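You operate a simulated robot arm through the tools that you are given. There is no shell and no other tool. Be economical: measure what you need, move in short steps, check, and stop when the job is done.

You run a simulated two-armed robot. Do the job below in one go: nothing can be reset, and whatever is moved stays where it is left.

JOB
Fit the green nozzle to machine 2 and run a sealed test row.
Fine: main switch off for the swap; blue nozzle into the empty holder; screw the new one tight.

It is judged by the outcome, as a careful person would: the job done as asked, and still so three seconds after it is handed in. It fails if anything else is knocked over, pushed out of place, dropped, spilled or broken.

ROBOT AND FRAMES
Two 7-joint arms with two-finger parallel grippers on one trunk, on a base that drives. Base frame: it is fixed to the floor where the robot stands at the start and does not move with it; the origin is under the middle of the robot, x ahead of it, y to its left, z up. Lengths are in m, angles in degrees, forces in N, time in s.
The left shoulder is at the start at [0.05, 0.187, 0.985], the right one opposite. With the tool pointing down near the work surface each hand reaches from about 0.1 to 0.64 m from the robot's upright axis, wherever it stands, measured 20 degrees to its own side. Places, roughly: black seal knob [0.8, -0.3, 0.6]; blue dose knob [0.8, -0.2, 0.6]; green test button [0.8, -0.5, 0.7]; nozzle holder 2 [-0.9, 0.6, 1.2]; nozzle port [0.8, -0.4, 0.9]; red gap knob [0.8, -0.5, 0.6]; switch with a red grip on machine two [0.8, -0.1, 0.6]. Payload 3.43 kg a hand.
Tool frame (each hand has its own): the origin (TCP) lies between the finger pads and is the grasp point; the fingertips stand 0.03 m ahead of it; z points along the fingers, y is the line along which they close. The gripper opens to 0.094 m. The fingers are 0.028 m wide and 0.01 m thick; the gripper's body (0.05 by 0.096 m) begins 0.055 m behind the TCP.
Orientation is that of the tool frame in the base frame, as [roll, pitch, yaw] about the fixed x, y, z axes, in that order (R = Rz(yaw) Ry(pitch) Rx(roll)). With the fingers straight down and closing along the base's y, the tool's x points along the base's -x, its y along +y and its z along -z.

CONTROLS
- The arms move only by the tool apply_moves. It takes "left_targets", "right_targets" or both (then of equal length, played together; a hand with none holds still); each is a list of rows, each a list of 3 entries, a list of its own where there are three numbers: the shift along the tool's x, y, z in units of 500 mm (1.0 is 500 mm), then the turn, a rotation vector about the tool's x, y, z in units of 90 degrees (1.0 is 90 degrees), then the finger opening in m, from 0 to 0.094. In form: [[[x, y, z], [ax, ay, az], gripper], ...]. A call has 1 to 8 rows; each row is the pose to reach, as a shift and turn from the pose commanded when the call began, along the tool's axes at that moment. A call with a number of a shift or a turn outside -1 to 1 is refused whole. Each row takes 0.2 s and may step no farther than 0.05 m and 8.6 degrees from the row before; otherwise, or with a gripper value out of range, the whole call is refused. Where a pose cannot be reached the arm comes as near as it can. A force on the tool above 90 N (or 10 N above the force at the start of the call, whichever is more), or a blocked arm, ends the call early, and 0.2 s more pass. Each finger travels about 0.153 m/s and halts on what it meets, pressing with about 44 N; the grip force reading is that of the motor and also rises with nothing between the fingers. The clock runs only during rows and for 0.2 s after the last one: add rows that repeat a pose to give the fingers time. It gives the time, the measured TCP pose, the force on the tool (base axes), the opening and the grip force at its end, in the units of the frame above (readings bear some noise), with the torque about the TCP (base axes, N m) and any sound that the robot's microphone picked up, and new pictures: "views" is both (left out), scene, wrist or none (wrist: the cameras of the hands that moved).
- Cameras (640 x 400 px; columns grow to the right, rows downward): "scene" is now at [0.1406, -0.0102, 1.1372]; the picture's right is [-0.11, -0.99, 0.00], its down [-0.65, 0.08, -0.76] and it looks along [0.75, -0.09, -0.65] (base axes); focal length 248 px, centre (320, 200). "left" rides on the left gripper at [0.076, -0.014, -0.103] in its tool frame; the picture's right is [0.18, 0.98, 0.00], its down [-0.75, 0.14, -0.64] and it looks along [-0.63, 0.12, 0.77] (tool axes); focal length 243 px, centre (320, 200). "right" rides on the right gripper at [0.076, 0.014, -0.102] in its tool frame; the picture's right is [-0.18, 0.98, 0.00], its down [-0.75, -0.14, -0.64] and it looks along [-0.63, -0.12, 0.77] (tool axes); focal length 243 px, centre (320, 200). There is no depth. A picture from a camera that has moved, and an enlarged one, comes with that camera's place and axes in the base frame and with its lens.
- raise_lower(by): slides the trunk up (or, below 0, down) by that many m; the arms and the scene camera ride with it, the base frame stays. It gives what a move gives, with no picture.
- roll_base(legs): drives the robot by 1 to 6 legs, each [ahead, left, turn to the left] in m, m and degrees, along the robot's own axes; the way and the turn of a leg run together, so that a leg with both is an arc; at most 1.5 m and 180 degrees a leg. The arms and the cameras ride along, it lands a little off, and it stops where it bumps. It gives what a move gives, and a new picture of the scene camera.
- aim_head(pan, tilt): turns the head with the scene camera to pan (to the left, within 80 degrees either way) and tilt (down, from -29 to 69), counted from straight ahead of the robot. It gives what a move gives, and a new picture of the scene camera.
- enlarge(camera, box): a new picture of the part [left, top, right, bottom] of that camera's present view, enlarged. The clock stands still meanwhile.
- job_done(): hands the job in; it is judged then, once.

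Work in short steps. Places have to be worked out from the pictures, the camera data and where the tool is seen: move nearer, look again, correct. Check each grasp and each placing, and mend what went wrong. You have 120 turns and 260 pictures in all, those below and enlarged ones among them. Open the grippers and draw the arms clear of the work before you hand the job in, unless the task says otherwise.

The tools are called after "Emit:" by a JSON object that holds its "name" and its "arguments". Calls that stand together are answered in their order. apply_moves: Moves the arms, as the interface text tells. Its arguments: {"type":"object","properties":{"left_targets":{"type":"array"},"right_targets":{"type":"array"},"views":{"type":"string","enum":["both","scene","wrist","none"]}},"required":[]} The other tools are called the same way: raise_lower (by) slides the trunk up or down; roll_base (legs) drives the base; aim_head (pan, tilt) turns the head that bears the scene camera; enlarge (camera, box) takes an enlarged picture of a part of a camera's view; job_done () hands the job in.

At the start:

```text
time_s: 0.0
left_position: [0.447, 0.1276, 0.7869]
left_tcp_rot: [179.9, 0.0, -179.9]
left_contact_force: [0.5, 0.4, -0.2]
left_ft_torque: [-0.01, 0.0, 0.01]
left_finger_gap: 0.0943
left_finger_force: 0.1
right_position: [0.48, -0.2848, 0.7703]
right_tcp_rot: [-179.9, 0.0, 180.0]
right_contact_force: [0.6, 0.5, -0.3]
right_ft_torque: [-0.01, 0.03, -0.01]
right_finger_gap: 0.094
right_finger_force: 0.1
trunk travel left (down, up): [-0.2, 0.232]
robot x, y, heading: [0.0006, 0.0004, 0.0]
head pan, tilt: [-6.6, 40.9]
```

scene: 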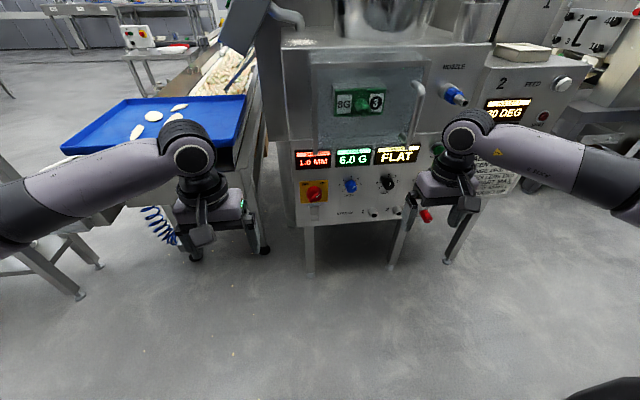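
right: 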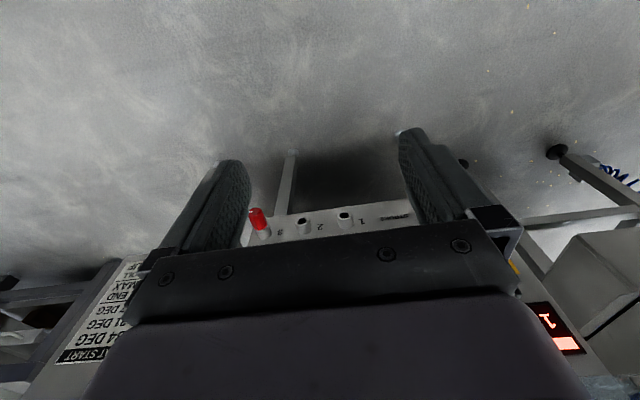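
left: 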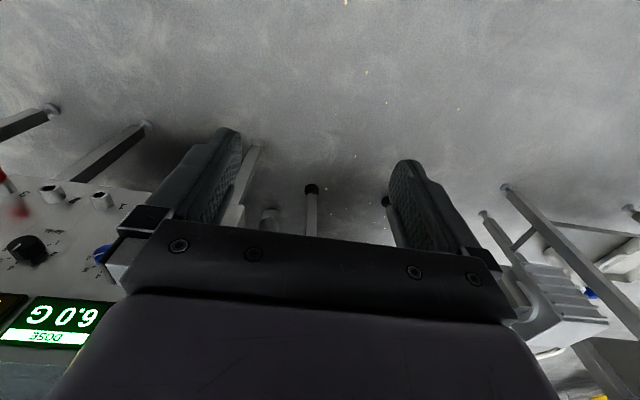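

The machine front is ahead with displays GAP 1.0 MM, DOSE 6.0 G, SEAL FLAT. I enlarge to read the labels.

Emit:
{"name": "enlarge", "arguments": {"camera": "scene", "box": [270, 0, 590, 230]}}

Emit:
{"name": "aim_head", "arguments": {"pan": -25, "tilt": 15}}

```text
1.74 times, centred on (430, 115) of scene
camera zoom: at [0.1406, -0.0102, 1.1372], right [-0.11, -0.99, 0.0], down [-0.65, 0.08, -0.76], along [0.75, -0.09, -0.65], focal length 431 px, centre (129, 348)
```

zoom: 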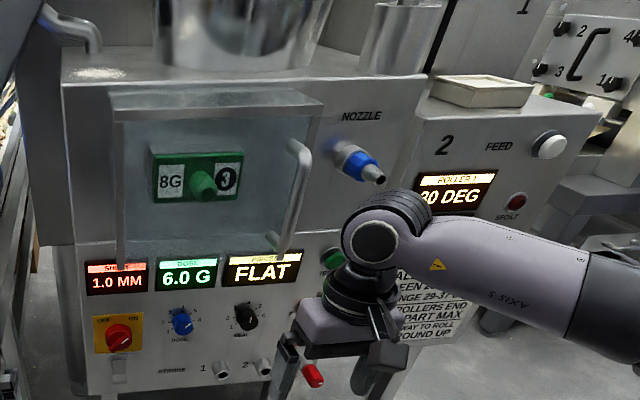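

```text
time_s: 0.9
left_position: [0.4485, 0.1281, 0.7871]
left_tcp_rot: [-180.0, -0.1, -179.9]
left_contact_force: [-0.2, 0.0, -0.6]
left_ft_torque: [0.01, 0.01, -0.01]
left_finger_gap: 0.094
left_finger_force: 0.0
right_position: [0.4817, -0.2847, 0.7711]
right_tcp_rot: [-180.0, 0.0, -179.9]
right_contact_force: [-0.3, -0.6, 0.7]
right_ft_torque: [0.0, 0.04, 0.0]
right_finger_gap: 0.0941
right_finger_force: 0.0
trunk travel left (down, up): [-0.2, 0.232]
robot x, y, heading: [0.0008, 0.0013, 0.1]
head pan, tilt: [-25.0, 15.0]
camera scene: at [0.1415, -0.0399, 1.178], right [-0.42, -0.91, 0.0], down [-0.24, 0.11, -0.97], along [0.88, -0.41, -0.26], focal length 248 px, centre (320, 200)
```

scene: 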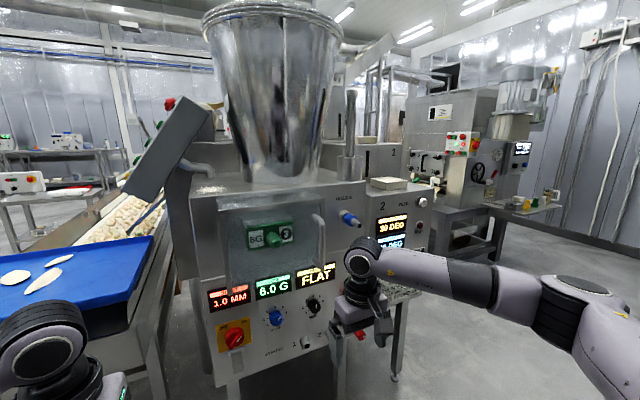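

I look at the signs close-up.

Emit:
{"name": "enlarge", "arguments": {"camera": "scene", "box": [190, 170, 350, 370]}}

Emit:
{"name": "enlarge", "arguments": {"camera": "scene", "box": [330, 130, 450, 300]}}

Emit:
{"name": "enlarge", "arguments": {"camera": "scene", "box": [400, 70, 600, 220]}}

Emit:
{"name": "enlarge", "arguments": {"camera": "right", "box": [50, 180, 450, 400]}}

```text
2.00 times, centred on (270, 270) of scene
camera zoom: at [0.1415, -0.0399, 1.178], right [-0.42, -0.91, 0.0], down [-0.24, 0.11, -0.97], along [0.88, -0.41, -0.26], focal length 496 px, centre (420, 60)
```

zoom: 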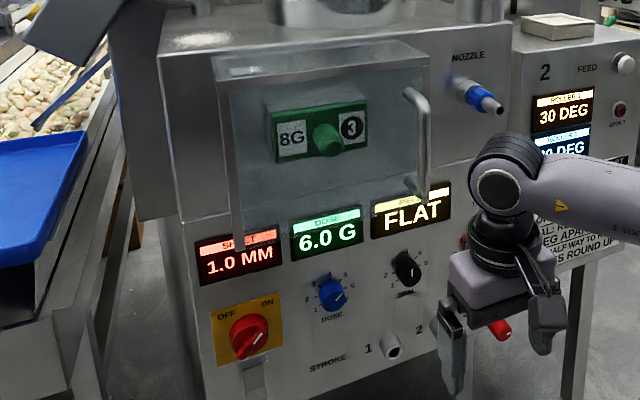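

```text
2.35 times, centred on (390, 215) of scene
camera zoom: at [0.1415, -0.0399, 1.178], right [-0.42, -0.91, 0.0], down [-0.24, 0.11, -0.97], along [0.88, -0.41, -0.26], focal length 584 px, centre (155, 165)
```

zoom: 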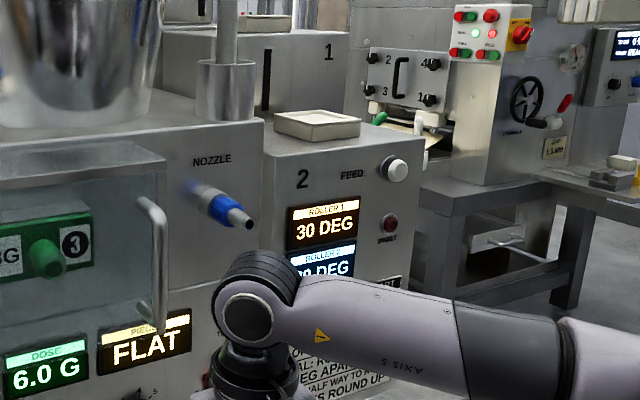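

```text
2.67 times, centred on (500, 145) of scene
camera zoom: at [0.1415, -0.0399, 1.178], right [-0.42, -0.91, 0.0], down [-0.24, 0.11, -0.97], along [0.88, -0.41, -0.26], focal length 662 px, centre (-160, 347)
```

zoom: 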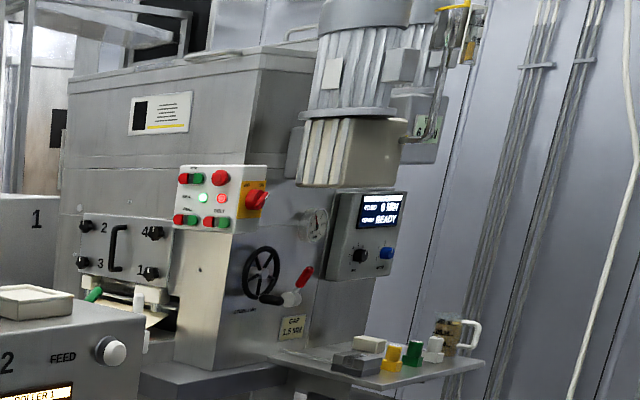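

```text
1.60 times, centred on (250, 290) of right
camera zoom: at [0.4034, -0.2703, 0.8737], right [0.18, 0.98, 0.0], down [0.75, -0.14, 0.64], along [0.63, -0.12, -0.77], focal length 388 px, centre (432, 56)
```

zoom: 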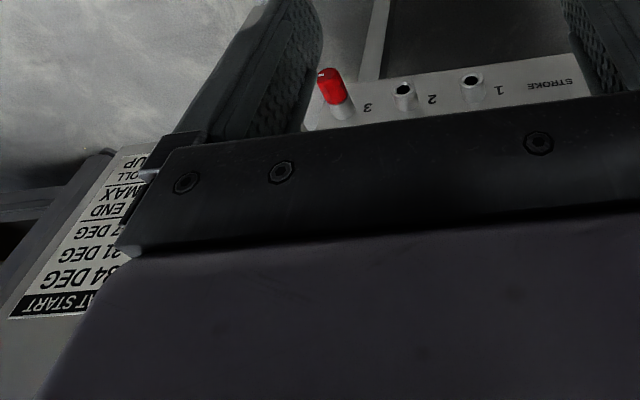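

I draw the right hand back to clear the view.

Emit:
{"name": "apply_moves", "arguments": {"right_targets": [[[0.08, 0, 0], [0, 0, 0], 0.094], [[0.16, -0.03, 0], [0, 0, 0], 0.094], [[0.24, -0.06, 0], [0, 0, 0], 0.094], [[0.32, -0.1, 0], [0, 0, 0], 0.094], [[0.4, -0.14, 0], [0, 0, 0], 0.094], [[0.45, -0.2, 0], [0, 0, 0], 0.094]], "views": "scene"}}

Emit:
{"name": "aim_head", "arguments": {"pan": -25, "tilt": 30}}

```text
time_s: 2.3
left_position: [0.4477, 0.1279, 0.7878]
left_tcp_rot: [-179.9, 0.0, -179.9]
left_contact_force: [1.0, -0.2, 0.3]
left_ft_torque: [-0.03, 0.01, -0.03]
left_finger_gap: 0.094
left_finger_force: 0.0
right_position: [0.2548, -0.3841, 0.7714]
right_tcp_rot: [180.0, 0.1, -179.9]
right_contact_force: [-0.1, -0.4, -0.8]
right_ft_torque: [-0.01, 0.01, -0.02]
right_finger_gap: 0.0939
right_finger_force: 0.0
trunk travel left (down, up): [-0.2, 0.232]
robot x, y, heading: [-0.0012, 0.0009, 0.1]
head pan, tilt: [-25.0, 15.0]
camera scene: at [0.1414, -0.0399, 1.1781], right [-0.42, -0.91, 0.0], down [-0.23, 0.11, -0.97], along [0.88, -0.41, -0.26], focal length 248 px, centre (320, 200)
```

scene: 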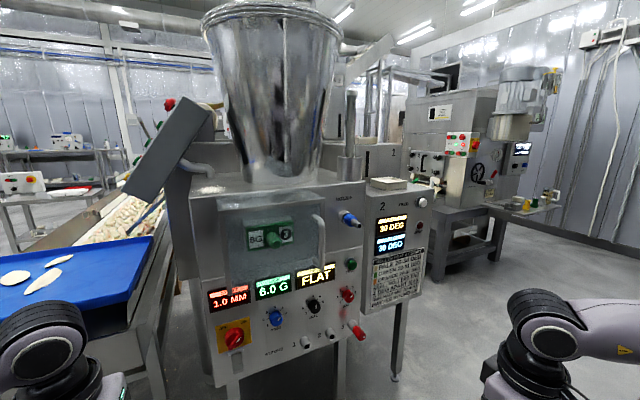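

```text
time_s: 3.1
left_position: [0.4478, 0.1275, 0.7869]
left_tcp_rot: [-180.0, 0.0, -180.0]
left_contact_force: [-0.3, -0.5, 0.1]
left_ft_torque: [-0.04, 0.0, 0.0]
left_finger_gap: 0.0939
left_finger_force: 0.1
right_position: [0.2547, -0.3848, 0.7718]
right_tcp_rot: [-180.0, -0.1, 179.9]
right_contact_force: [0.0, -0.3, -0.1]
right_ft_torque: [0.0, 0.05, -0.02]
right_finger_gap: 0.094
right_finger_force: 0.0
trunk travel left (down, up): [-0.2, 0.232]
robot x, y, heading: [-0.0021, 0.002, 0.0]
head pan, tilt: [-25.0, 30.0]
camera scene: at [0.1388, -0.0387, 1.154], right [-0.42, -0.91, 0.0], down [-0.45, 0.21, -0.87], along [0.79, -0.37, -0.5], focal length 248 px, centre (320, 200)
```

scene: 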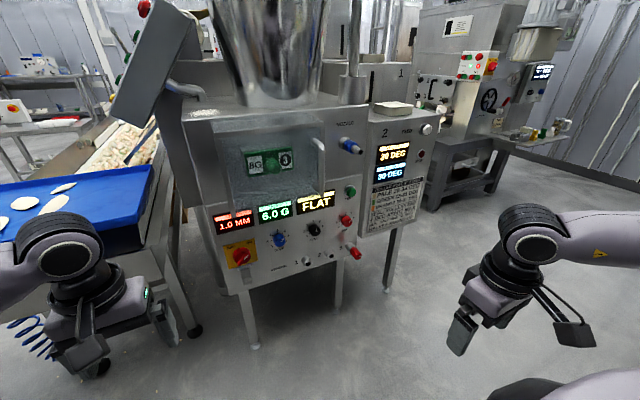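

Now a clear view. I enlarge the control panel and the sign.

Emit:
{"name": "enlarge", "arguments": {"camera": "scene", "box": [200, 170, 370, 290]}}

Emit:
{"name": "enlarge", "arguments": {"camera": "scene", "box": [330, 110, 440, 240]}}

Emit:
{"name": "enlarge", "arguments": {"camera": "scene", "box": [230, 110, 370, 190]}}

Emit:
{"name": "aim_head", "arguments": {"pan": 80, "tilt": 10}}

```text
3.33 times, centred on (285, 230) of scene
camera zoom: at [0.1388, -0.0387, 1.154], right [-0.42, -0.91, 0.0], down [-0.45, 0.21, -0.87], along [0.79, -0.37, -0.5], focal length 827 px, centre (437, 100)
```

zoom: 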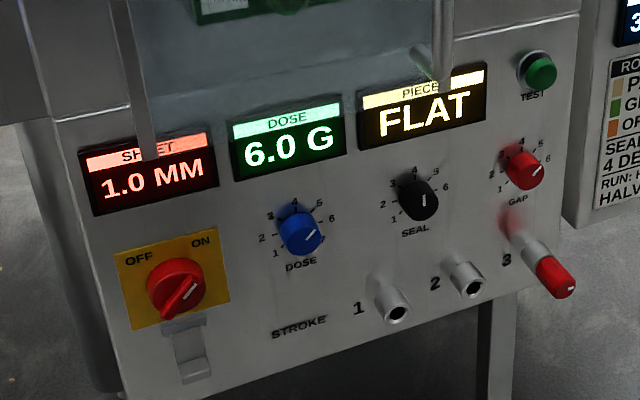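

```text
3.08 times, centred on (385, 175) of scene
camera zoom: at [0.1388, -0.0387, 1.154], right [-0.42, -0.91, 0.0], down [-0.45, 0.21, -0.87], along [0.79, -0.37, -0.5], focal length 763 px, centre (120, 277)
```

zoom: 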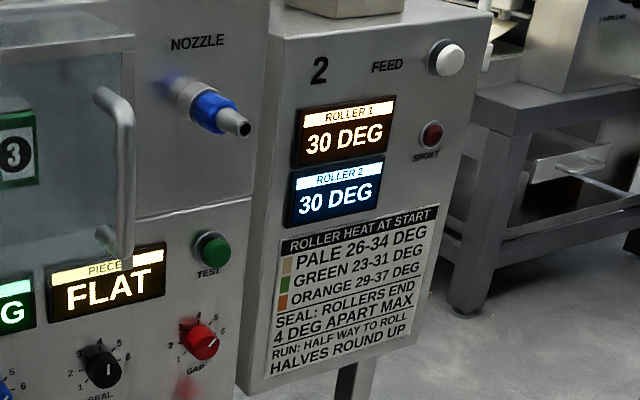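

```text
4.57 times, centred on (300, 150) of scene
camera zoom: at [0.1388, -0.0387, 1.154], right [-0.42, -0.91, 0.0], down [-0.45, 0.21, -0.87], along [0.79, -0.37, -0.5], focal length 1134 px, centre (411, 429)
```

zoom: 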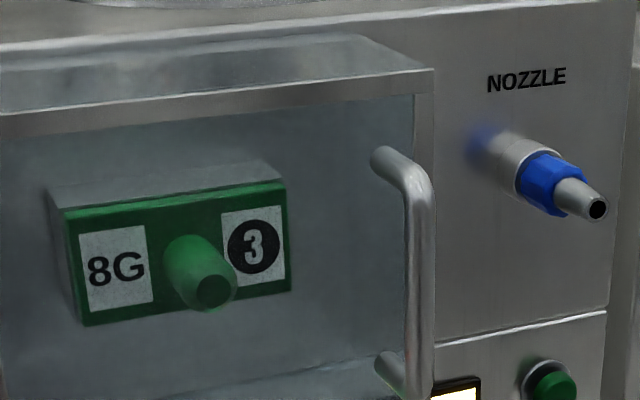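

```text
time_s: 4.9
left_position: [0.4473, 0.1285, 0.787]
left_tcp_rot: [-179.9, 0.0, -179.9]
left_contact_force: [-1.0, 0.1, -0.1]
left_ft_torque: [0.0, -0.03, -0.01]
left_finger_gap: 0.0941
left_finger_force: 0.2
right_position: [0.2551, -0.3844, 0.7723]
right_tcp_rot: [180.0, 0.1, -180.0]
right_contact_force: [0.2, 0.0, -0.3]
right_ft_torque: [0.03, 0.03, 0.04]
right_finger_gap: 0.0939
right_finger_force: 0.0
trunk travel left (down, up): [-0.2, 0.232]
robot x, y, heading: [-0.0011, -0.0008, 0.0]
head pan, tilt: [80.0, 10.0]
camera scene: at [0.073, 0.0911, 1.1862], right [0.98, -0.17, 0.0], down [-0.03, -0.17, -0.98], along [0.17, 0.97, -0.17], focal length 248 px, centre (320, 200)
```

scene: 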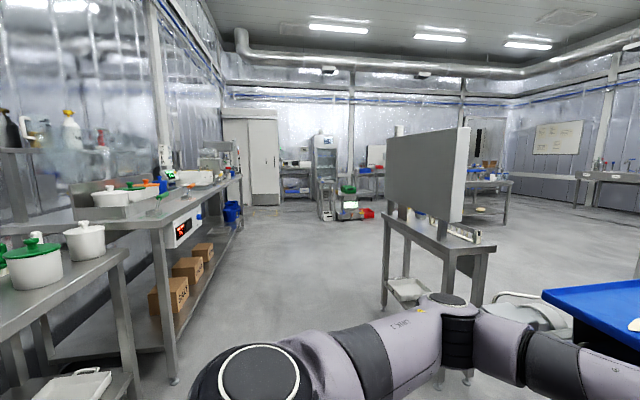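

The sign reads: Roller heat at start PALE 26-34, GREEN 23-31, ORANGE 29-37; seal: rollers end 4 deg apart max; run: half way to roll, halves round up. I retract the left hand, then turn round to see the wall behind.

Emit:
{"name": "apply_moves", "arguments": {"left_targets": [[[0.08, 0, 0], [0, 0, 0], 0.094], [[0.16, 0.03, 0], [0, 0, 0], 0.094], [[0.24, 0.06, 0], [0, 0, 0], 0.094], [[0.32, 0.09, 0], [0, 0, 0], 0.094], [[0.38, 0.14, 0], [0, 0, 0], 0.094]], "views": "none"}}

Emit:
{"name": "aim_head", "arguments": {"pan": -80, "tilt": 20}}

```text
time_s: 6.1
left_position: [0.2617, 0.1962, 0.7874]
left_tcp_rot: [-180.0, -0.1, -179.8]
left_contact_force: [0.4, -0.9, -0.7]
left_ft_torque: [0.02, -0.01, 0.04]
left_finger_gap: 0.0941
left_finger_force: 0.1
left hand out of reach, approached as far as the arm can: row 5
right_position: [0.2537, -0.3831, 0.7707]
right_tcp_rot: [179.9, 0.0, 179.9]
right_contact_force: [0.6, 0.4, 0.5]
right_ft_torque: [0.01, 0.0, 0.02]
right_finger_gap: 0.094
right_finger_force: 0.1
trunk travel left (down, up): [-0.2, 0.232]
robot x, y, heading: [0.0011, -0.0024, -0.3]
head pan, tilt: [80.0, 10.0]
```

```text
time_s: 8.6
left_position: [0.2624, 0.1949, 0.787]
left_tcp_rot: [180.0, -0.1, -179.9]
left_contact_force: [0.6, -0.2, 0.9]
left_ft_torque: [-0.01, 0.02, 0.03]
left_finger_gap: 0.0942
left_finger_force: 0.1
right_position: [0.2547, -0.3839, 0.7725]
right_tcp_rot: [180.0, 0.0, 180.0]
right_contact_force: [-0.7, -0.4, 0.1]
right_ft_torque: [0.0, -0.02, 0.0]
right_finger_gap: 0.0939
right_finger_force: 0.1
trunk travel left (down, up): [-0.2, 0.232]
robot x, y, heading: [0.0009, 0.0008, -0.1]
head pan, tilt: [-80.0, 20.0]
camera scene: at [0.073, -0.0922, 1.17], right [-0.98, -0.17, 0.0], down [-0.06, 0.34, -0.94], along [0.16, -0.93, -0.34], focal length 248 px, centre (320, 200)
```

scene: 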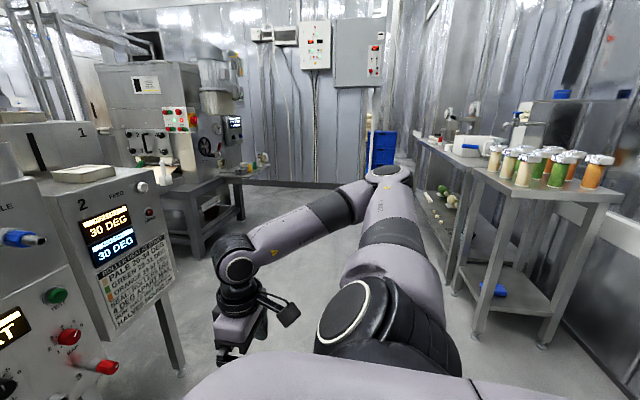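

Space around seems clear; I turn the robot round to see the nozzle rack.

Emit:
{"name": "aim_head", "arguments": {"pan": 0, "tilt": 15}}

Emit:
{"name": "roll_base", "arguments": {"legs": [[0, 0, -145]]}}

```text
time_s: 10.1
left_position: [0.2632, 0.1952, 0.7875]
left_tcp_rot: [-180.0, -0.1, -179.9]
left_contact_force: [-0.1, -0.5, -0.3]
left_ft_torque: [0.01, 0.03, 0.04]
left_finger_gap: 0.094
left_finger_force: 0.1
right_position: [0.2541, -0.3835, 0.7721]
right_tcp_rot: [-180.0, 0.0, 180.0]
right_contact_force: [0.1, 0.6, -0.8]
right_ft_torque: [-0.02, 0.02, 0.02]
right_finger_gap: 0.0939
right_finger_force: 0.1
trunk travel left (down, up): [-0.2, 0.232]
robot x, y, heading: [-0.0003, 0.0015, 0.1]
head pan, tilt: [0.0, 15.0]
camera scene: at [0.1502, -0.0006, 1.1781], right [0.0, -1.0, 0.0], down [-0.26, 0.0, -0.97], along [0.97, 0.0, -0.26], focal length 248 px, centre (320, 200)
```

scene: 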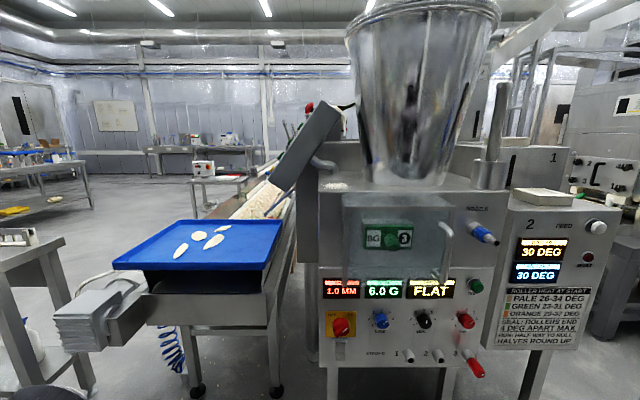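

```text
time_s: 16.5
left_position: [-0.1077, -0.3088, 0.7875]
left_tcp_rot: [-180.0, -0.1, 34.1]
left_contact_force: [0.3, 0.0, -0.5]
left_ft_torque: [0.03, 0.0, 0.0]
left_finger_gap: 0.0939
left_finger_force: 0.1
right_position: [-0.4267, 0.1753, 0.7708]
right_tcp_rot: [180.0, 0.0, 34.0]
right_contact_force: [0.3, -0.4, 0.6]
right_ft_torque: [0.02, 0.01, 0.02]
right_finger_gap: 0.0941
right_finger_force: 0.1
trunk travel left (down, up): [-0.2, 0.232]
robot x, y, heading: [-0.0025, 0.0011, -146.1]
head pan, tilt: [0.0, 15.0]
camera scene: at [-0.1274, -0.0855, 1.1781], right [-0.56, 0.83, 0.0], down [0.21, 0.14, -0.97], along [-0.8, -0.54, -0.26], focal length 248 px, centre (320, 200)
```

scene: 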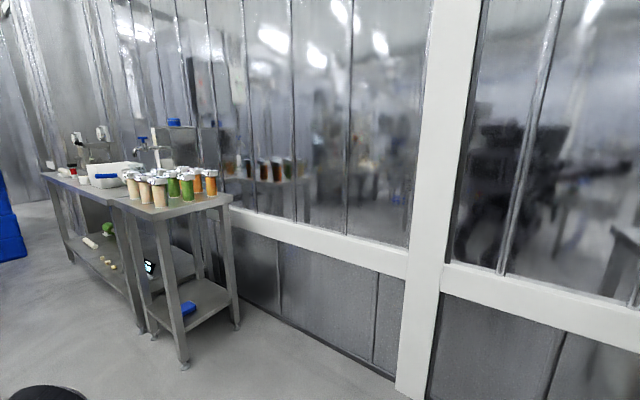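

Emit:
{"name": "aim_head", "arguments": {"pan": -70, "tilt": 10}}

```text
time_s: 17.9
left_position: [-0.107, -0.3091, 0.7863]
left_tcp_rot: [-179.9, -0.1, 34.1]
left_contact_force: [0.7, -0.1, 0.1]
left_ft_torque: [0.01, -0.01, 0.0]
left_finger_gap: 0.094
left_finger_force: 0.0
right_position: [-0.4266, 0.1751, 0.7702]
right_tcp_rot: [179.9, 0.0, 34.0]
right_contact_force: [0.3, 0.1, -0.4]
right_ft_torque: [-0.01, 0.01, 0.0]
right_finger_gap: 0.0939
right_finger_force: 0.0
trunk travel left (down, up): [-0.2, 0.232]
robot x, y, heading: [-0.0035, -0.0016, -146.1]
head pan, tilt: [-70.0, 10.0]
camera scene: at [-0.1253, 0.0213, 1.1862], right [0.59, 0.81, 0.0], down [0.14, -0.1, -0.98], along [-0.8, 0.58, -0.17], focal length 248 px, centre (320, 200)
```

scene: 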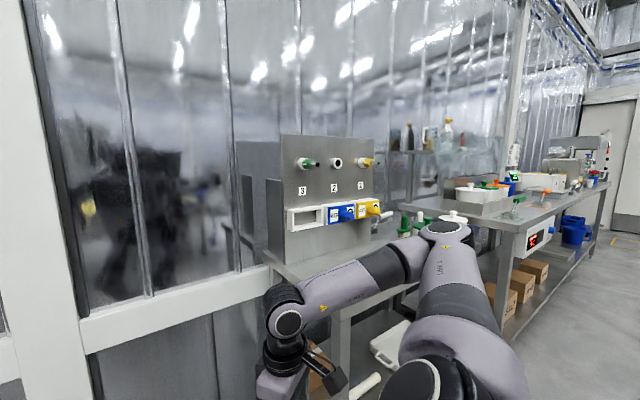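

Emit:
{"name": "enlarge", "arguments": {"camera": "scene", "box": [260, 130, 400, 270]}}

Emit:
{"name": "enlarge", "arguments": {"camera": "scene", "box": [390, 110, 640, 270]}}

```text
2.86 times, centred on (330, 200) of scene
camera zoom: at [-0.1253, 0.0213, 1.1862], right [0.59, 0.81, 0.0], down [0.14, -0.1, -0.98], along [-0.8, 0.58, -0.17], focal length 709 px, centre (291, 200)
```

zoom: 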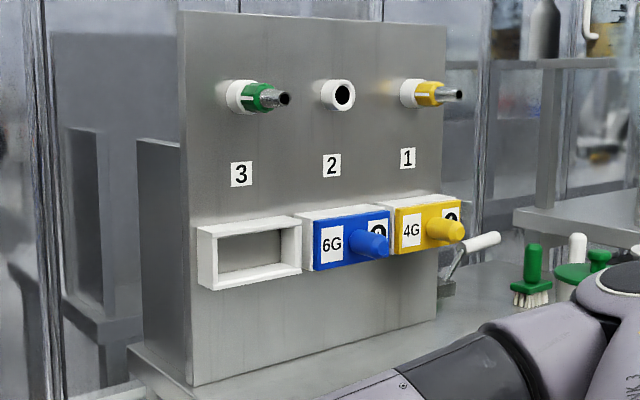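

```text
2.50 times, centred on (515, 190) of scene
camera zoom: at [-0.1253, 0.0213, 1.1862], right [0.59, 0.81, 0.0], down [0.14, -0.1, -0.98], along [-0.8, 0.58, -0.17], focal length 620 px, centre (-168, 225)
```

zoom: 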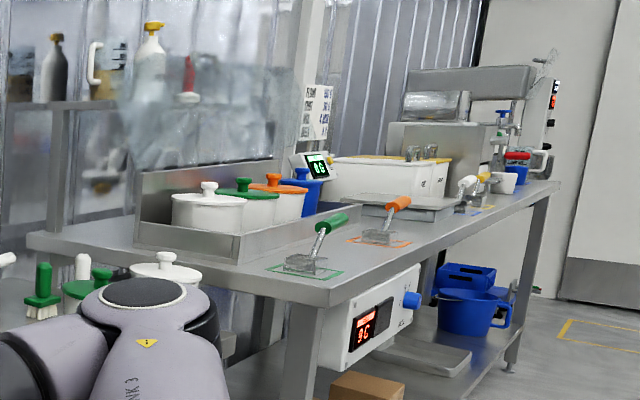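

The rack: green nozzle in holder 3, holder 2 empty, yellow in 1; moulds show colours by gram: green = 8G, no. 3 (already in the machine). So dose may need to be 8 G. I check the other signs, then turn back.

Emit:
{"name": "enlarge", "arguments": {"camera": "scene", "box": [495, 125, 575, 195]}}

Emit:
{"name": "roll_base", "arguments": {"legs": [[0, 0, 146]]}}

Emit:
{"name": "aim_head", "arguments": {"pan": -25, "tilt": 25}}

```text
5.71 times, centred on (535, 160) of scene
camera zoom: at [-0.1253, 0.0213, 1.1862], right [0.59, 0.81, 0.0], down [0.14, -0.1, -0.98], along [-0.8, 0.58, -0.17], focal length 1418 px, centre (-909, 429)
```

zoom: 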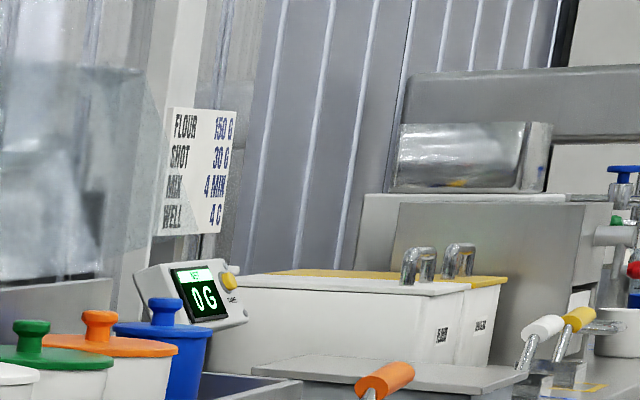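

```text
time_s: 24.3
left_position: [0.2641, 0.1938, 0.7872]
left_tcp_rot: [180.0, -0.1, 179.5]
left_contact_force: [-0.4, -0.4, 0.4]
left_ft_torque: [0.02, 0.01, 0.0]
left_finger_gap: 0.0941
left_finger_force: 0.0
right_position: [0.2511, -0.3872, 0.7709]
right_tcp_rot: [-179.9, 0.0, 179.4]
right_contact_force: [0.3, -0.5, 0.7]
right_ft_torque: [0.03, -0.01, 0.03]
right_finger_gap: 0.0938
right_finger_force: 0.1
trunk travel left (down, up): [-0.2, 0.232]
robot x, y, heading: [-0.0016, -0.005, -0.3]
head pan, tilt: [-70.0, 10.0]
camera scene: at [0.0877, -0.0888, 1.1863], right [-0.94, -0.33, 0.0], down [-0.06, 0.16, -0.98], along [0.33, -0.93, -0.17], focal length 248 px, centre (320, 200)
```

scene: 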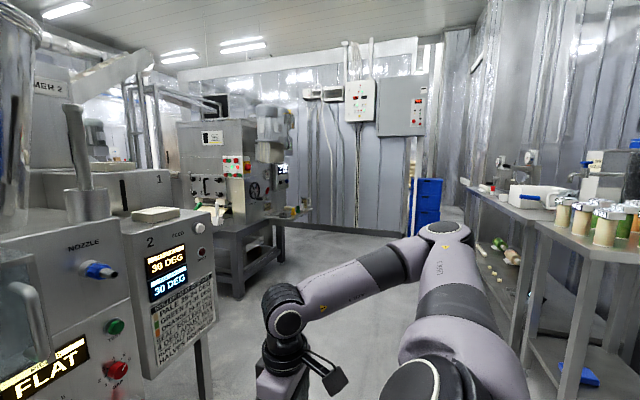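

```text
time_s: 25.4
left_position: [0.2647, 0.1926, 0.7872]
left_tcp_rot: [180.0, -0.1, 179.5]
left_contact_force: [0.1, -0.4, 0.7]
left_ft_torque: [0.02, 0.01, -0.01]
left_finger_gap: 0.094
left_finger_force: 0.1
right_position: [0.2508, -0.3869, 0.7724]
right_tcp_rot: [-179.9, 0.0, 179.4]
right_contact_force: [1.1, -0.4, -0.2]
right_ft_torque: [0.01, 0.0, -0.01]
right_finger_gap: 0.0939
right_finger_force: 0.0
trunk travel left (down, up): [-0.2, 0.232]
robot x, y, heading: [-0.0012, 0.0025, -0.7]
head pan, tilt: [-25.0, 25.0]
camera scene: at [0.1399, -0.041, 1.1619], right [-0.43, -0.9, 0.0], down [-0.38, 0.18, -0.91], along [0.82, -0.39, -0.42], focal length 248 px, centre (320, 200)
```

scene: 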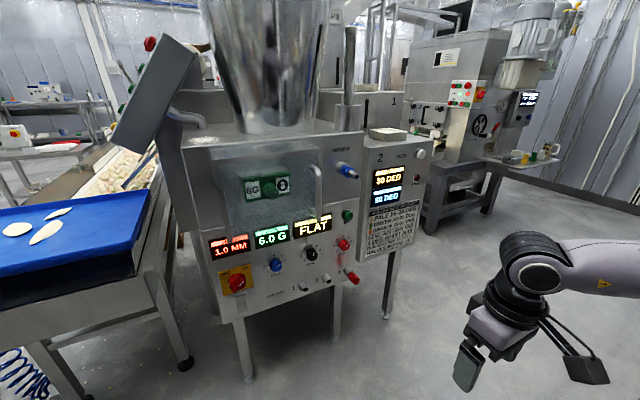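

Nozzle tip is about (0.76,-0.46,0.9). I swing the right gripper to point horizontally forward while raising it.

Emit:
{"name": "apply_moves", "arguments": {"right_targets": [[[-0.05, 0, -0.03], [0, -0.094, 0], 0.094], [[-0.1, 0, -0.06], [0, -0.188, 0], 0.094], [[-0.15, 0, -0.09], [0, -0.282, 0], 0.094], [[-0.2, 0, -0.12], [0, -0.376, 0], 0.094], [[-0.25, 0, -0.15], [0, -0.47, 0], 0.094], [[-0.3, 0, -0.18], [0, -0.564, 0], 0.094], [[-0.35, 0, -0.21], [0, -0.658, 0], 0.094], [[-0.4, 0, -0.24], [0, -0.752, 0], 0.094]], "views": "none"}}

Emit:
{"name": "apply_moves", "arguments": {"right_targets": [[[0, 0, 0], [0, -0.09, 0], 0.094], [[0, 0, 0], [0, -0.18, 0], 0.094], [[0, 0, 0], [0, -0.248, 0], 0.094], [[0, 0, 0], [0, -0.248, 0], 0.094]]}}

```text
time_s: 27.2
left_position: [0.2647, 0.1932, 0.7866]
left_tcp_rot: [-179.9, -0.1, 179.5]
left_contact_force: [-0.7, 0.8, 0.0]
left_ft_torque: [0.01, 0.0, 0.01]
left_finger_gap: 0.094
left_finger_force: 0.0
right_position: [0.4517, -0.3883, 0.8919]
right_tcp_rot: [179.8, 67.8, 179.1]
right_contact_force: [-0.2, 0.0, -0.1]
right_ft_torque: [0.01, -0.02, 0.05]
right_finger_gap: 0.0942
right_finger_force: 0.1
trunk travel left (down, up): [-0.2, 0.232]
robot x, y, heading: [0.0026, 0.0003, -0.6]
head pan, tilt: [-25.0, 25.0]
```

```text
time_s: 28.2
left_position: [0.2637, 0.1927, 0.7862]
left_tcp_rot: [179.9, -0.1, 179.5]
left_contact_force: [-0.5, 0.0, 0.3]
left_ft_torque: [-0.01, -0.02, 0.02]
left_finger_gap: 0.0941
left_finger_force: 0.0
right_position: [0.4503, -0.3882, 0.8919]
right_tcp_rot: [180.0, 70.5, 179.3]
right_contact_force: [-0.2, 0.6, -0.4]
right_ft_torque: [0.0, 0.0, -0.03]
right_finger_gap: 0.0943
right_finger_force: 0.0
right hand out of reach, approached as far as the arm can: row 1, 2, 3, 4
trunk travel left (down, up): [-0.2, 0.232]
robot x, y, heading: [0.0016, 0.0, -0.7]
head pan, tilt: [-25.0, 25.0]
camera scene: at [0.1399, -0.0409, 1.1619], right [-0.43, -0.9, 0.0], down [-0.38, 0.18, -0.91], along [0.82, -0.39, -0.42], focal length 248 px, centre (320, 200)
camera right: at [0.3279, -0.3729, 0.8545], right [0.07, 0.98, 0.17], down [-0.35, -0.14, 0.93], along [0.93, -0.13, 0.34], focal length 243 px, centre (320, 200)
```

scene: 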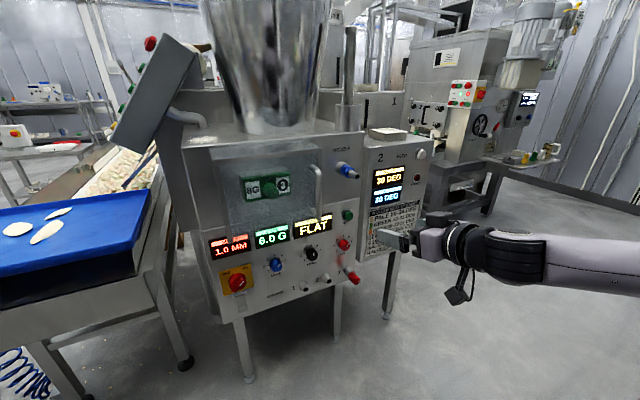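
right: 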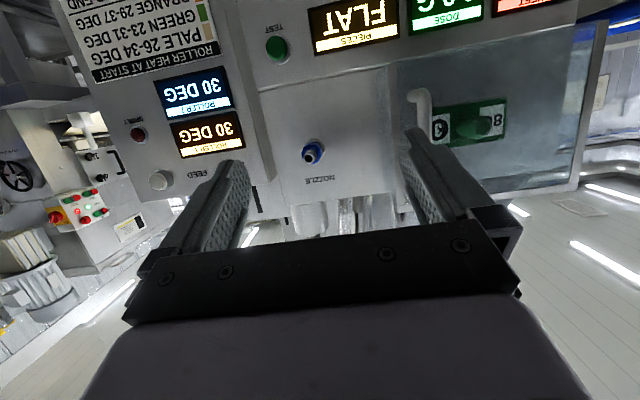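

The wrist stops at 70° pitch so near the body. I go forward 0.1 m with the hand to see if the full horizontal pose is reachable there.

Emit:
{"name": "apply_moves", "arguments": {"right_targets": [[[0, 0, 0.08], [0, 0, 0], 0.094], [[0, 0, 0.16], [0, 0, 0], 0.094], [[0, 0, 0.24], [0, 0, 0], 0.094], [[0, 0, 0.24], [0, 0, 0], 0.094]], "views": "none"}}

```text
time_s: 29.2
left_position: [0.2638, 0.193, 0.7863]
left_tcp_rot: [180.0, -0.1, 179.5]
left_contact_force: [0.3, 0.0, 1.1]
left_ft_torque: [0.0, 0.01, 0.03]
left_finger_gap: 0.0939
left_finger_force: 0.0
right_position: [0.5643, -0.3903, 0.8505]
right_tcp_rot: [179.9, 70.4, 179.3]
right_contact_force: [0.8, 0.3, -0.7]
right_ft_torque: [-0.01, 0.04, -0.01]
right_finger_gap: 0.094
right_finger_force: 0.0
trunk travel left (down, up): [-0.2, 0.232]
robot x, y, heading: [-0.0034, 0.0032, -0.4]
head pan, tilt: [-25.0, 25.0]
```

Emit:
{"name": "apply_moves", "arguments": {"right_targets": [[[-0.03, 0, -0.01], [0, -0.07, 0], 0.094], [[-0.06, 0, -0.02], [0, -0.14, 0], 0.094], [[-0.085, 0, -0.03], [0, -0.217, 0], 0.094], [[-0.085, 0, -0.03], [0, -0.217, 0], 0.094]], "views": "none"}}

```text
time_s: 30.2
left_position: [0.2641, 0.1923, 0.7857]
left_tcp_rot: [180.0, -0.2, 179.4]
left_contact_force: [-0.4, 0.4, -0.6]
left_ft_torque: [0.0, -0.01, 0.03]
left_finger_gap: 0.0941
left_finger_force: 0.0
right_position: [0.5628, -0.3911, 0.8957]
right_tcp_rot: [-176.1, 89.9, -176.7]
right_contact_force: [-0.7, 0.1, 0.6]
right_ft_torque: [0.01, -0.02, -0.01]
right_finger_gap: 0.0941
right_finger_force: 0.0
trunk travel left (down, up): [-0.2, 0.232]
robot x, y, heading: [0.0019, 0.0007, -0.7]
head pan, tilt: [-25.0, 25.0]
```

Horizontal now. I take wrist and scene views to locate the parts, with a small step aside to give parallax.

Emit:
{"name": "apply_moves", "arguments": {"right_targets": [[[0, 0, 0], [0, 0, 0], 0.094]], "views": "both"}}

Emit:
{"name": "apply_moves", "arguments": {"right_targets": [[[0.1, 0, 0], [0, 0, 0], 0.094], [[0.2, 0, 0], [0, 0, 0], 0.094], [[0.3, 0, 0], [0, 0, 0], 0.094]], "views": "wrist"}}

```text
time_s: 30.6
left_position: [0.2645, 0.1929, 0.7865]
left_tcp_rot: [179.9, -0.1, 179.5]
left_contact_force: [0.6, 0.4, -1.1]
left_ft_torque: [0.03, 0.01, -0.01]
left_finger_gap: 0.094
left_finger_force: 0.1
right_position: [0.5649, -0.3897, 0.8975]
right_tcp_rot: [177.9, 89.8, 177.2]
right_contact_force: [0.5, 0.2, 0.6]
right_ft_torque: [0.01, -0.01, 0.0]
right_finger_gap: 0.094
right_finger_force: 0.1
trunk travel left (down, up): [-0.2, 0.232]
robot x, y, heading: [0.0038, -0.0025, -0.6]
head pan, tilt: [-25.0, 25.0]
camera scene: at [0.1399, -0.0409, 1.1619], right [-0.43, -0.9, 0.0], down [-0.38, 0.18, -0.91], along [0.82, -0.39, -0.42], focal length 248 px, centre (320, 200)
camera right: at [0.4606, -0.3748, 0.8203], right [0.01, 0.98, 0.18], down [-0.64, -0.13, 0.75], along [0.77, -0.13, 0.63], focal length 243 px, centre (320, 200)
```

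scene: 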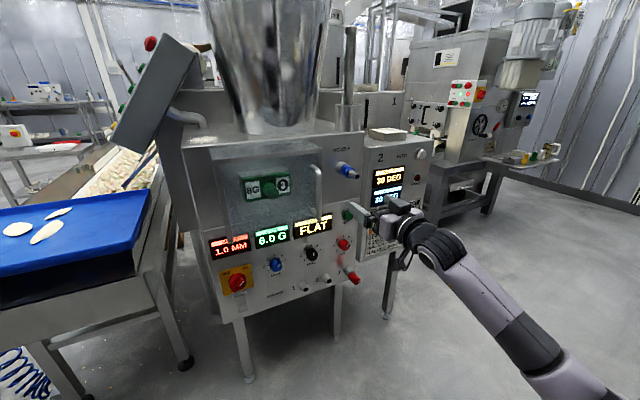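
right: 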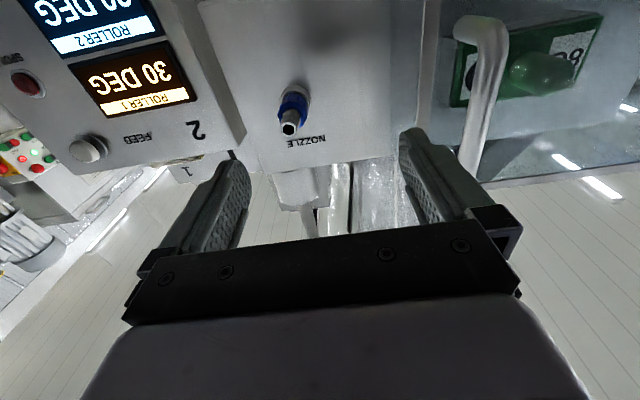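

```text
time_s: 31.4
left_position: [0.2636, 0.193, 0.7868]
left_tcp_rot: [-180.0, -0.1, 179.6]
left_contact_force: [0.0, 0.8, -0.2]
left_ft_torque: [0.0, -0.02, -0.01]
left_finger_gap: 0.0942
left_finger_force: 0.0
right_position: [0.5644, -0.3894, 0.7461]
right_tcp_rot: [-117.3, 90.0, -117.9]
right_contact_force: [0.4, 0.2, -0.7]
right_ft_torque: [-0.04, 0.01, 0.0]
right_finger_gap: 0.094
right_finger_force: 0.1
trunk travel left (down, up): [-0.2, 0.232]
robot x, y, heading: [0.0017, -0.0032, -0.4]
head pan, tilt: [-25.0, 25.0]
camera right: at [0.4606, -0.3745, 0.67], right [0.01, 0.98, 0.18], down [-0.64, -0.13, 0.75], along [0.77, -0.13, 0.63], focal length 243 px, centre (320, 200)
```

right: 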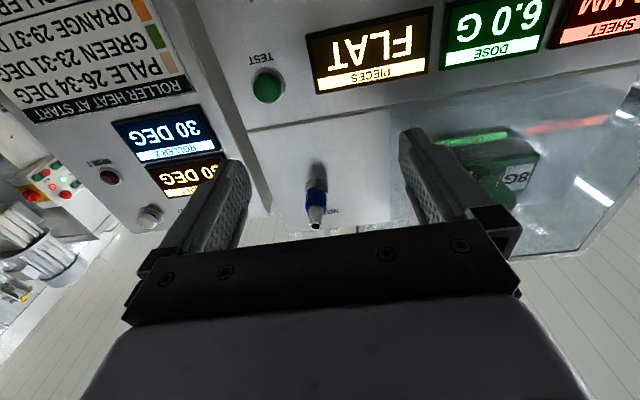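

Tip of nozzle triangulates to about (0.712,-0.4325,0.921), panel at x≈0.80. I'll pull the hand back a bit, drive 0.15 m forward, and lower the trunk for reaching the switch.

Emit:
{"name": "apply_moves", "arguments": {"right_targets": [[[0, 0, -0.06], [0, 0, 0], 0.094], [[0, 0.06, -0.1], [0, 0, 0], 0.094], [[0, 0.14, -0.1], [0, 0, 0], 0.094], [[0, 0.22, -0.1], [0, 0, 0], 0.094], [[0, 0.3, -0.1], [0, 0, 0], 0.094], [[0, 0.38, -0.1], [0, 0, 0], 0.094], [[0, 0.46, -0.1], [0, 0, 0], 0.094], [[0, 0.54, -0.1], [0, 0, 0], 0.094]], "views": "none"}}

Emit:
{"name": "roll_base", "arguments": {"legs": [[0.15, 0, 0.5]]}}

Emit:
{"name": "raise_lower", "arguments": {"by": -0.15}}

Emit:
{"name": "aim_head", "arguments": {"pan": -20, "tilt": 30}}

```text
time_s: 33.2
left_position: [0.2644, 0.1936, 0.7855]
left_tcp_rot: [-180.0, -0.1, 179.6]
left_contact_force: [0.3, 0.4, 0.0]
left_ft_torque: [-0.04, 0.02, 0.02]
left_finger_gap: 0.0942
left_finger_force: 0.0
right_position: [0.5516, -0.2893, 0.7591]
right_tcp_rot: [107.0, 86.2, 114.2]
right_contact_force: [0.4, 0.3, -0.4]
right_ft_torque: [-0.01, -0.06, -0.03]
right_finger_gap: 0.0941
right_finger_force: 0.2
right hand out of reach, approached as far as the arm can: row 2, 3, 4, 5, 6, 7, 8
trunk travel left (down, up): [-0.2, 0.232]
robot x, y, heading: [-0.0001, 0.0023, -0.7]
head pan, tilt: [-25.0, 25.0]
```

```text
time_s: 34.6
left_position: [0.4127, 0.1943, 0.7873]
left_tcp_rot: [180.0, 0.0, 180.0]
left_contact_force: [-0.2, -0.4, -0.3]
left_ft_torque: [0.0, 0.02, -0.02]
left_finger_gap: 0.0941
left_finger_force: 0.1
right_position: [0.7036, -0.2846, 0.7618]
right_tcp_rot: [105.6, 86.1, 113.4]
right_contact_force: [-0.2, -0.5, -0.4]
right_ft_torque: [-0.02, -0.02, -0.02]
right_finger_gap: 0.0941
right_finger_force: 0.0
trunk travel left (down, up): [-0.2, 0.232]
robot x, y, heading: [0.15, -0.0026, -0.1]
head pan, tilt: [-25.0, 25.0]
camera scene: at [0.2909, -0.0403, 1.1619], right [-0.42, -0.91, 0.0], down [-0.38, 0.18, -0.91], along [0.82, -0.38, -0.42], focal length 248 px, centre (320, 200)
```

scene: 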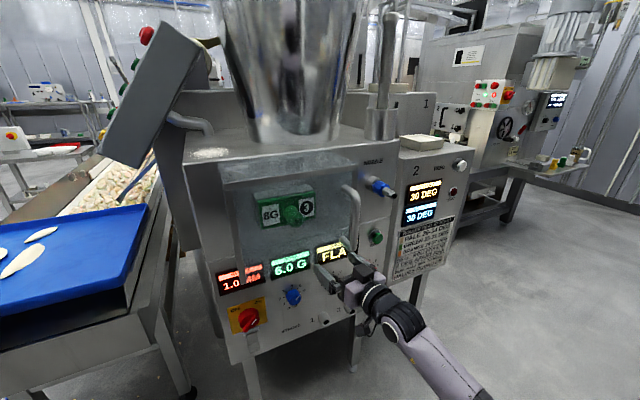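

```text
time_s: 36.3
left_position: [0.4125, 0.1955, 0.6367]
left_tcp_rot: [180.0, -0.2, -180.0]
left_contact_force: [0.5, -0.9, 0.6]
left_ft_torque: [0.01, -0.02, 0.01]
left_finger_gap: 0.094
left_finger_force: 0.1
right_position: [0.7048, -0.2851, 0.6102]
right_tcp_rot: [105.5, 86.2, 113.4]
right_contact_force: [0.8, 0.5, 0.5]
right_ft_torque: [0.01, 0.02, 0.01]
right_finger_gap: 0.0939
right_finger_force: 0.1
trunk travel left (down, up): [-0.05, 0.382]
robot x, y, heading: [0.1527, -0.0027, -0.2]
head pan, tilt: [-25.0, 25.0]
```

```text
time_s: 37.0
left_position: [0.4137, 0.1957, 0.6368]
left_tcp_rot: [179.9, 0.0, -180.0]
left_contact_force: [0.0, 0.5, -0.6]
left_ft_torque: [0.01, -0.02, 0.0]
left_finger_gap: 0.0937
left_finger_force: 0.0
right_position: [0.7053, -0.285, 0.6106]
right_tcp_rot: [105.6, 86.2, 113.5]
right_contact_force: [-0.4, 0.0, 0.2]
right_ft_torque: [0.02, 0.01, 0.04]
right_finger_gap: 0.094
right_finger_force: 0.1
trunk travel left (down, up): [-0.05, 0.382]
robot x, y, heading: [0.1509, 0.0017, 0.1]
head pan, tilt: [-20.0, 30.0]
camera scene: at [0.2924, -0.0323, 1.0039], right [-0.34, -0.94, 0.0], down [-0.47, 0.17, -0.87], along [0.81, -0.3, -0.5], focal length 248 px, centre (320, 200)
```

scene: 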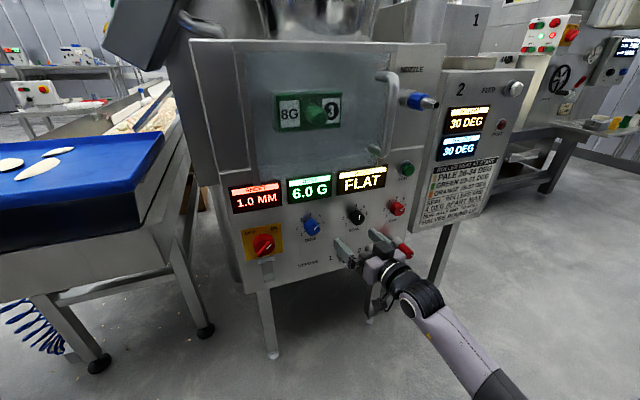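

The hand is in front of the panel, clear of knobs. I move it left toward the switch (about (0.8,-0.07,0.6)) and look through the wrist camera.

Emit:
{"name": "apply_moves", "arguments": {"right_targets": [[[0, 0.08, 0], [0.03, 0, 0], 0.094], [[0.0, 0.16, 0], [0.05, 0, 0], 0.094], [[0.0, 0.24, 0], [0.088, 0, 0], 0.094], [[0.01, 0.32, 0.01], [0.088, 0, 0], 0.094], [[0.02, 0.4, 0.016], [0.088, 0, 0], 0.094]], "views": "both"}}

```text
time_s: 38.2
left_position: [0.4121, 0.1972, 0.6366]
left_tcp_rot: [-179.9, -0.1, -180.0]
left_contact_force: [0.4, 0.1, -0.3]
left_ft_torque: [0.01, 0.01, -0.02]
left_finger_gap: 0.0939
left_finger_force: 0.1
right_position: [0.7045, -0.1894, 0.6315]
right_tcp_rot: [101.5, 80.0, 117.3]
right_contact_force: [0.0, 0.0, -0.5]
right_ft_torque: [-0.02, 0.0, -0.01]
right_finger_gap: 0.0939
right_finger_force: 0.0
right hand out of reach, approached as far as the arm can: row 1, 2, 3, 4, 5
trunk travel left (down, up): [-0.05, 0.382]
robot x, y, heading: [0.1509, -0.0007, 0.0]
head pan, tilt: [-20.0, 30.0]
camera scene: at [0.2923, -0.0316, 1.004], right [-0.34, -0.94, 0.0], down [-0.47, 0.17, -0.87], along [0.81, -0.3, -0.5], focal length 248 px, centre (320, 200)
camera right: at [0.5947, -0.193, 0.5629], right [-0.24, 0.9, 0.35], down [-0.52, -0.43, 0.74], along [0.82, 0.0, 0.57], focal length 243 px, centre (320, 200)
```

scene: 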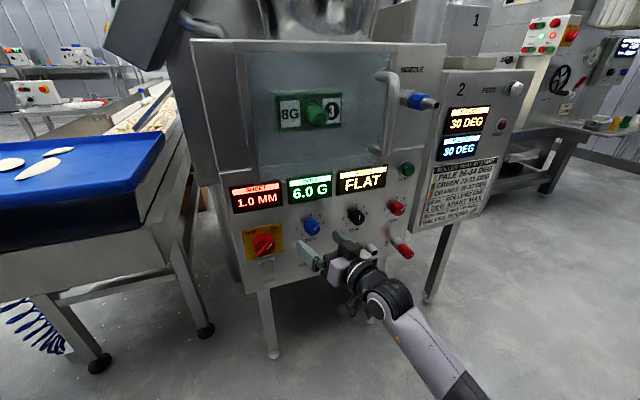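
right: 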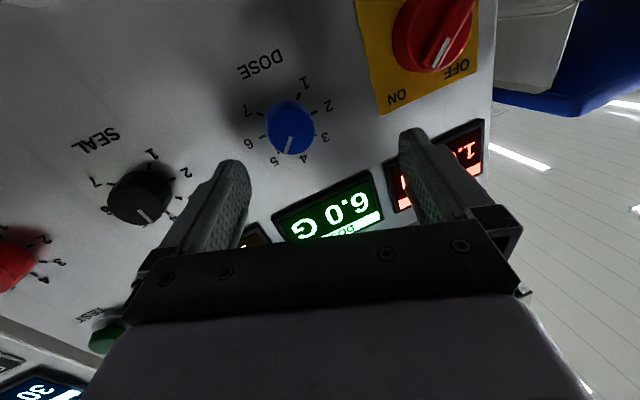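

The right arm can't come farther inward, so I back off slightly and strafe the base left so that the switch lies at the arm's comfortable side.

Emit:
{"name": "roll_base", "arguments": {"legs": [[-0.06, 0.0, 0], [0, 0.24, 0]]}}

```text
time_s: 41.5
left_position: [0.353, 0.4343, 0.6369]
left_tcp_rot: [180.0, -0.2, -180.0]
left_contact_force: [0.0, 0.4, -0.1]
left_ft_torque: [-0.03, -0.03, -0.01]
left_finger_gap: 0.0941
left_finger_force: 0.0
right_position: [0.6446, 0.0491, 0.6316]
right_tcp_rot: [101.8, 80.0, 117.5]
right_contact_force: [0.9, 0.0, 0.3]
right_ft_torque: [0.0, -0.04, -0.02]
right_finger_gap: 0.0942
right_finger_force: 0.1
trunk travel left (down, up): [-0.05, 0.382]
robot x, y, heading: [0.0886, 0.2423, -0.2]
head pan, tilt: [-20.0, 30.0]
camera scene: at [0.2325, 0.2074, 1.0039], right [-0.34, -0.94, 0.0], down [-0.47, 0.17, -0.87], along [0.81, -0.3, -0.5], focal length 248 px, centre (320, 200)
```

scene: 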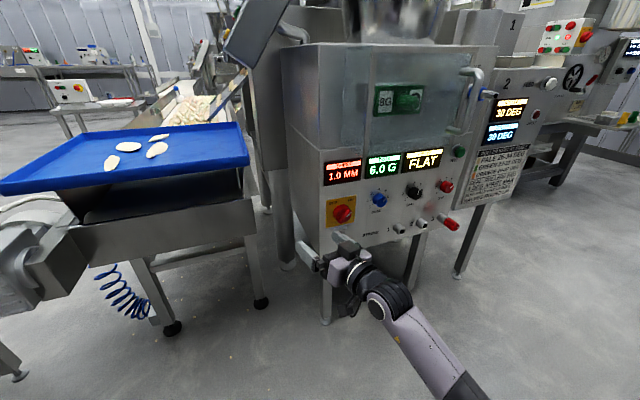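

Straightening the hand and bringing it in front of the switch.

Emit:
{"name": "apply_moves", "arguments": {"right_targets": [[[0, -0.07, -0.01], [0.043, -0.009, -0.026], 0.094], [[0.0, -0.14, -0.02], [0.086, -0.018, -0.052], 0.094], [[0.0, -0.2, -0.03], [0.129, -0.027, -0.078], 0.094], [[-0.003, -0.262, -0.041], [0.171, -0.037, -0.103], 0.094], [[-0.003, -0.262, -0.041], [0.171, -0.037, -0.103], 0.094]], "views": "wrist"}}

```text
time_s: 42.7
left_position: [0.3534, 0.4348, 0.6366]
left_tcp_rot: [180.0, -0.1, -179.9]
left_contact_force: [0.4, 0.0, 0.5]
left_ft_torque: [-0.02, 0.0, 0.0]
left_finger_gap: 0.0941
left_finger_force: 0.1
right_position: [0.6597, -0.1141, 0.6145]
right_tcp_rot: [105.8, 89.2, 107.2]
right_contact_force: [0.1, 0.3, -0.2]
right_ft_torque: [0.02, 0.0, 0.0]
right_finger_gap: 0.0939
right_finger_force: 0.1
right hand out of reach, approached as far as the arm can: row 1, 2, 3, 4, 5
trunk travel left (down, up): [-0.05, 0.382]
robot x, y, heading: [0.0912, 0.2366, 0.2]
head pan, tilt: [-20.0, 30.0]
camera right: at [0.5548, -0.1008, 0.54], right [-0.03, 0.98, 0.2], down [-0.64, -0.17, 0.75], along [0.77, -0.11, 0.63], focal length 243 px, centre (320, 200)
```

right: 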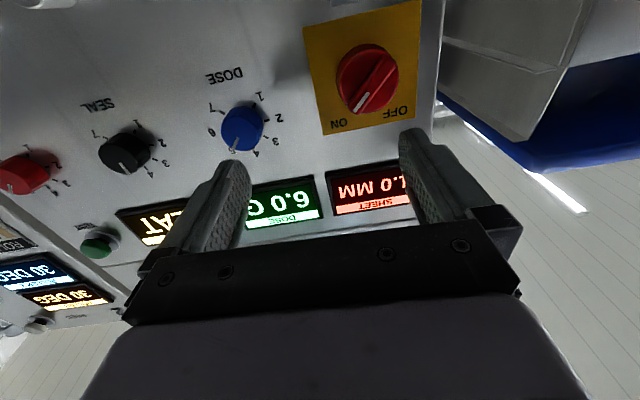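

Emit:
{"name": "enlarge", "arguments": {"camera": "right", "box": [60, 0, 450, 220]}}

```text
1.64 times, centred on (255, 110) of right
camera zoom: at [0.5548, -0.1008, 0.54], right [-0.03, 0.98, 0.2], down [-0.64, -0.17, 0.75], along [0.77, -0.11, 0.63], focal length 398 px, centre (427, 348)
```

zoom: 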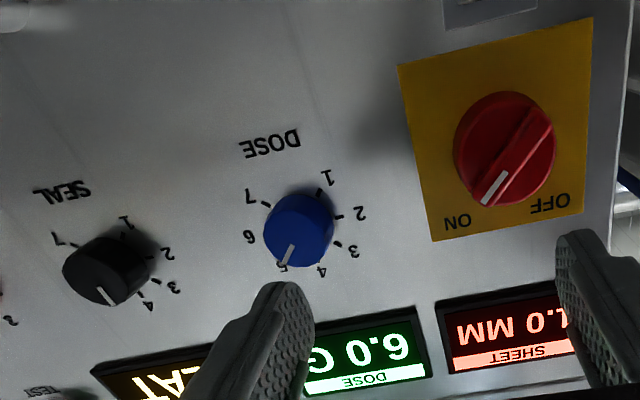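

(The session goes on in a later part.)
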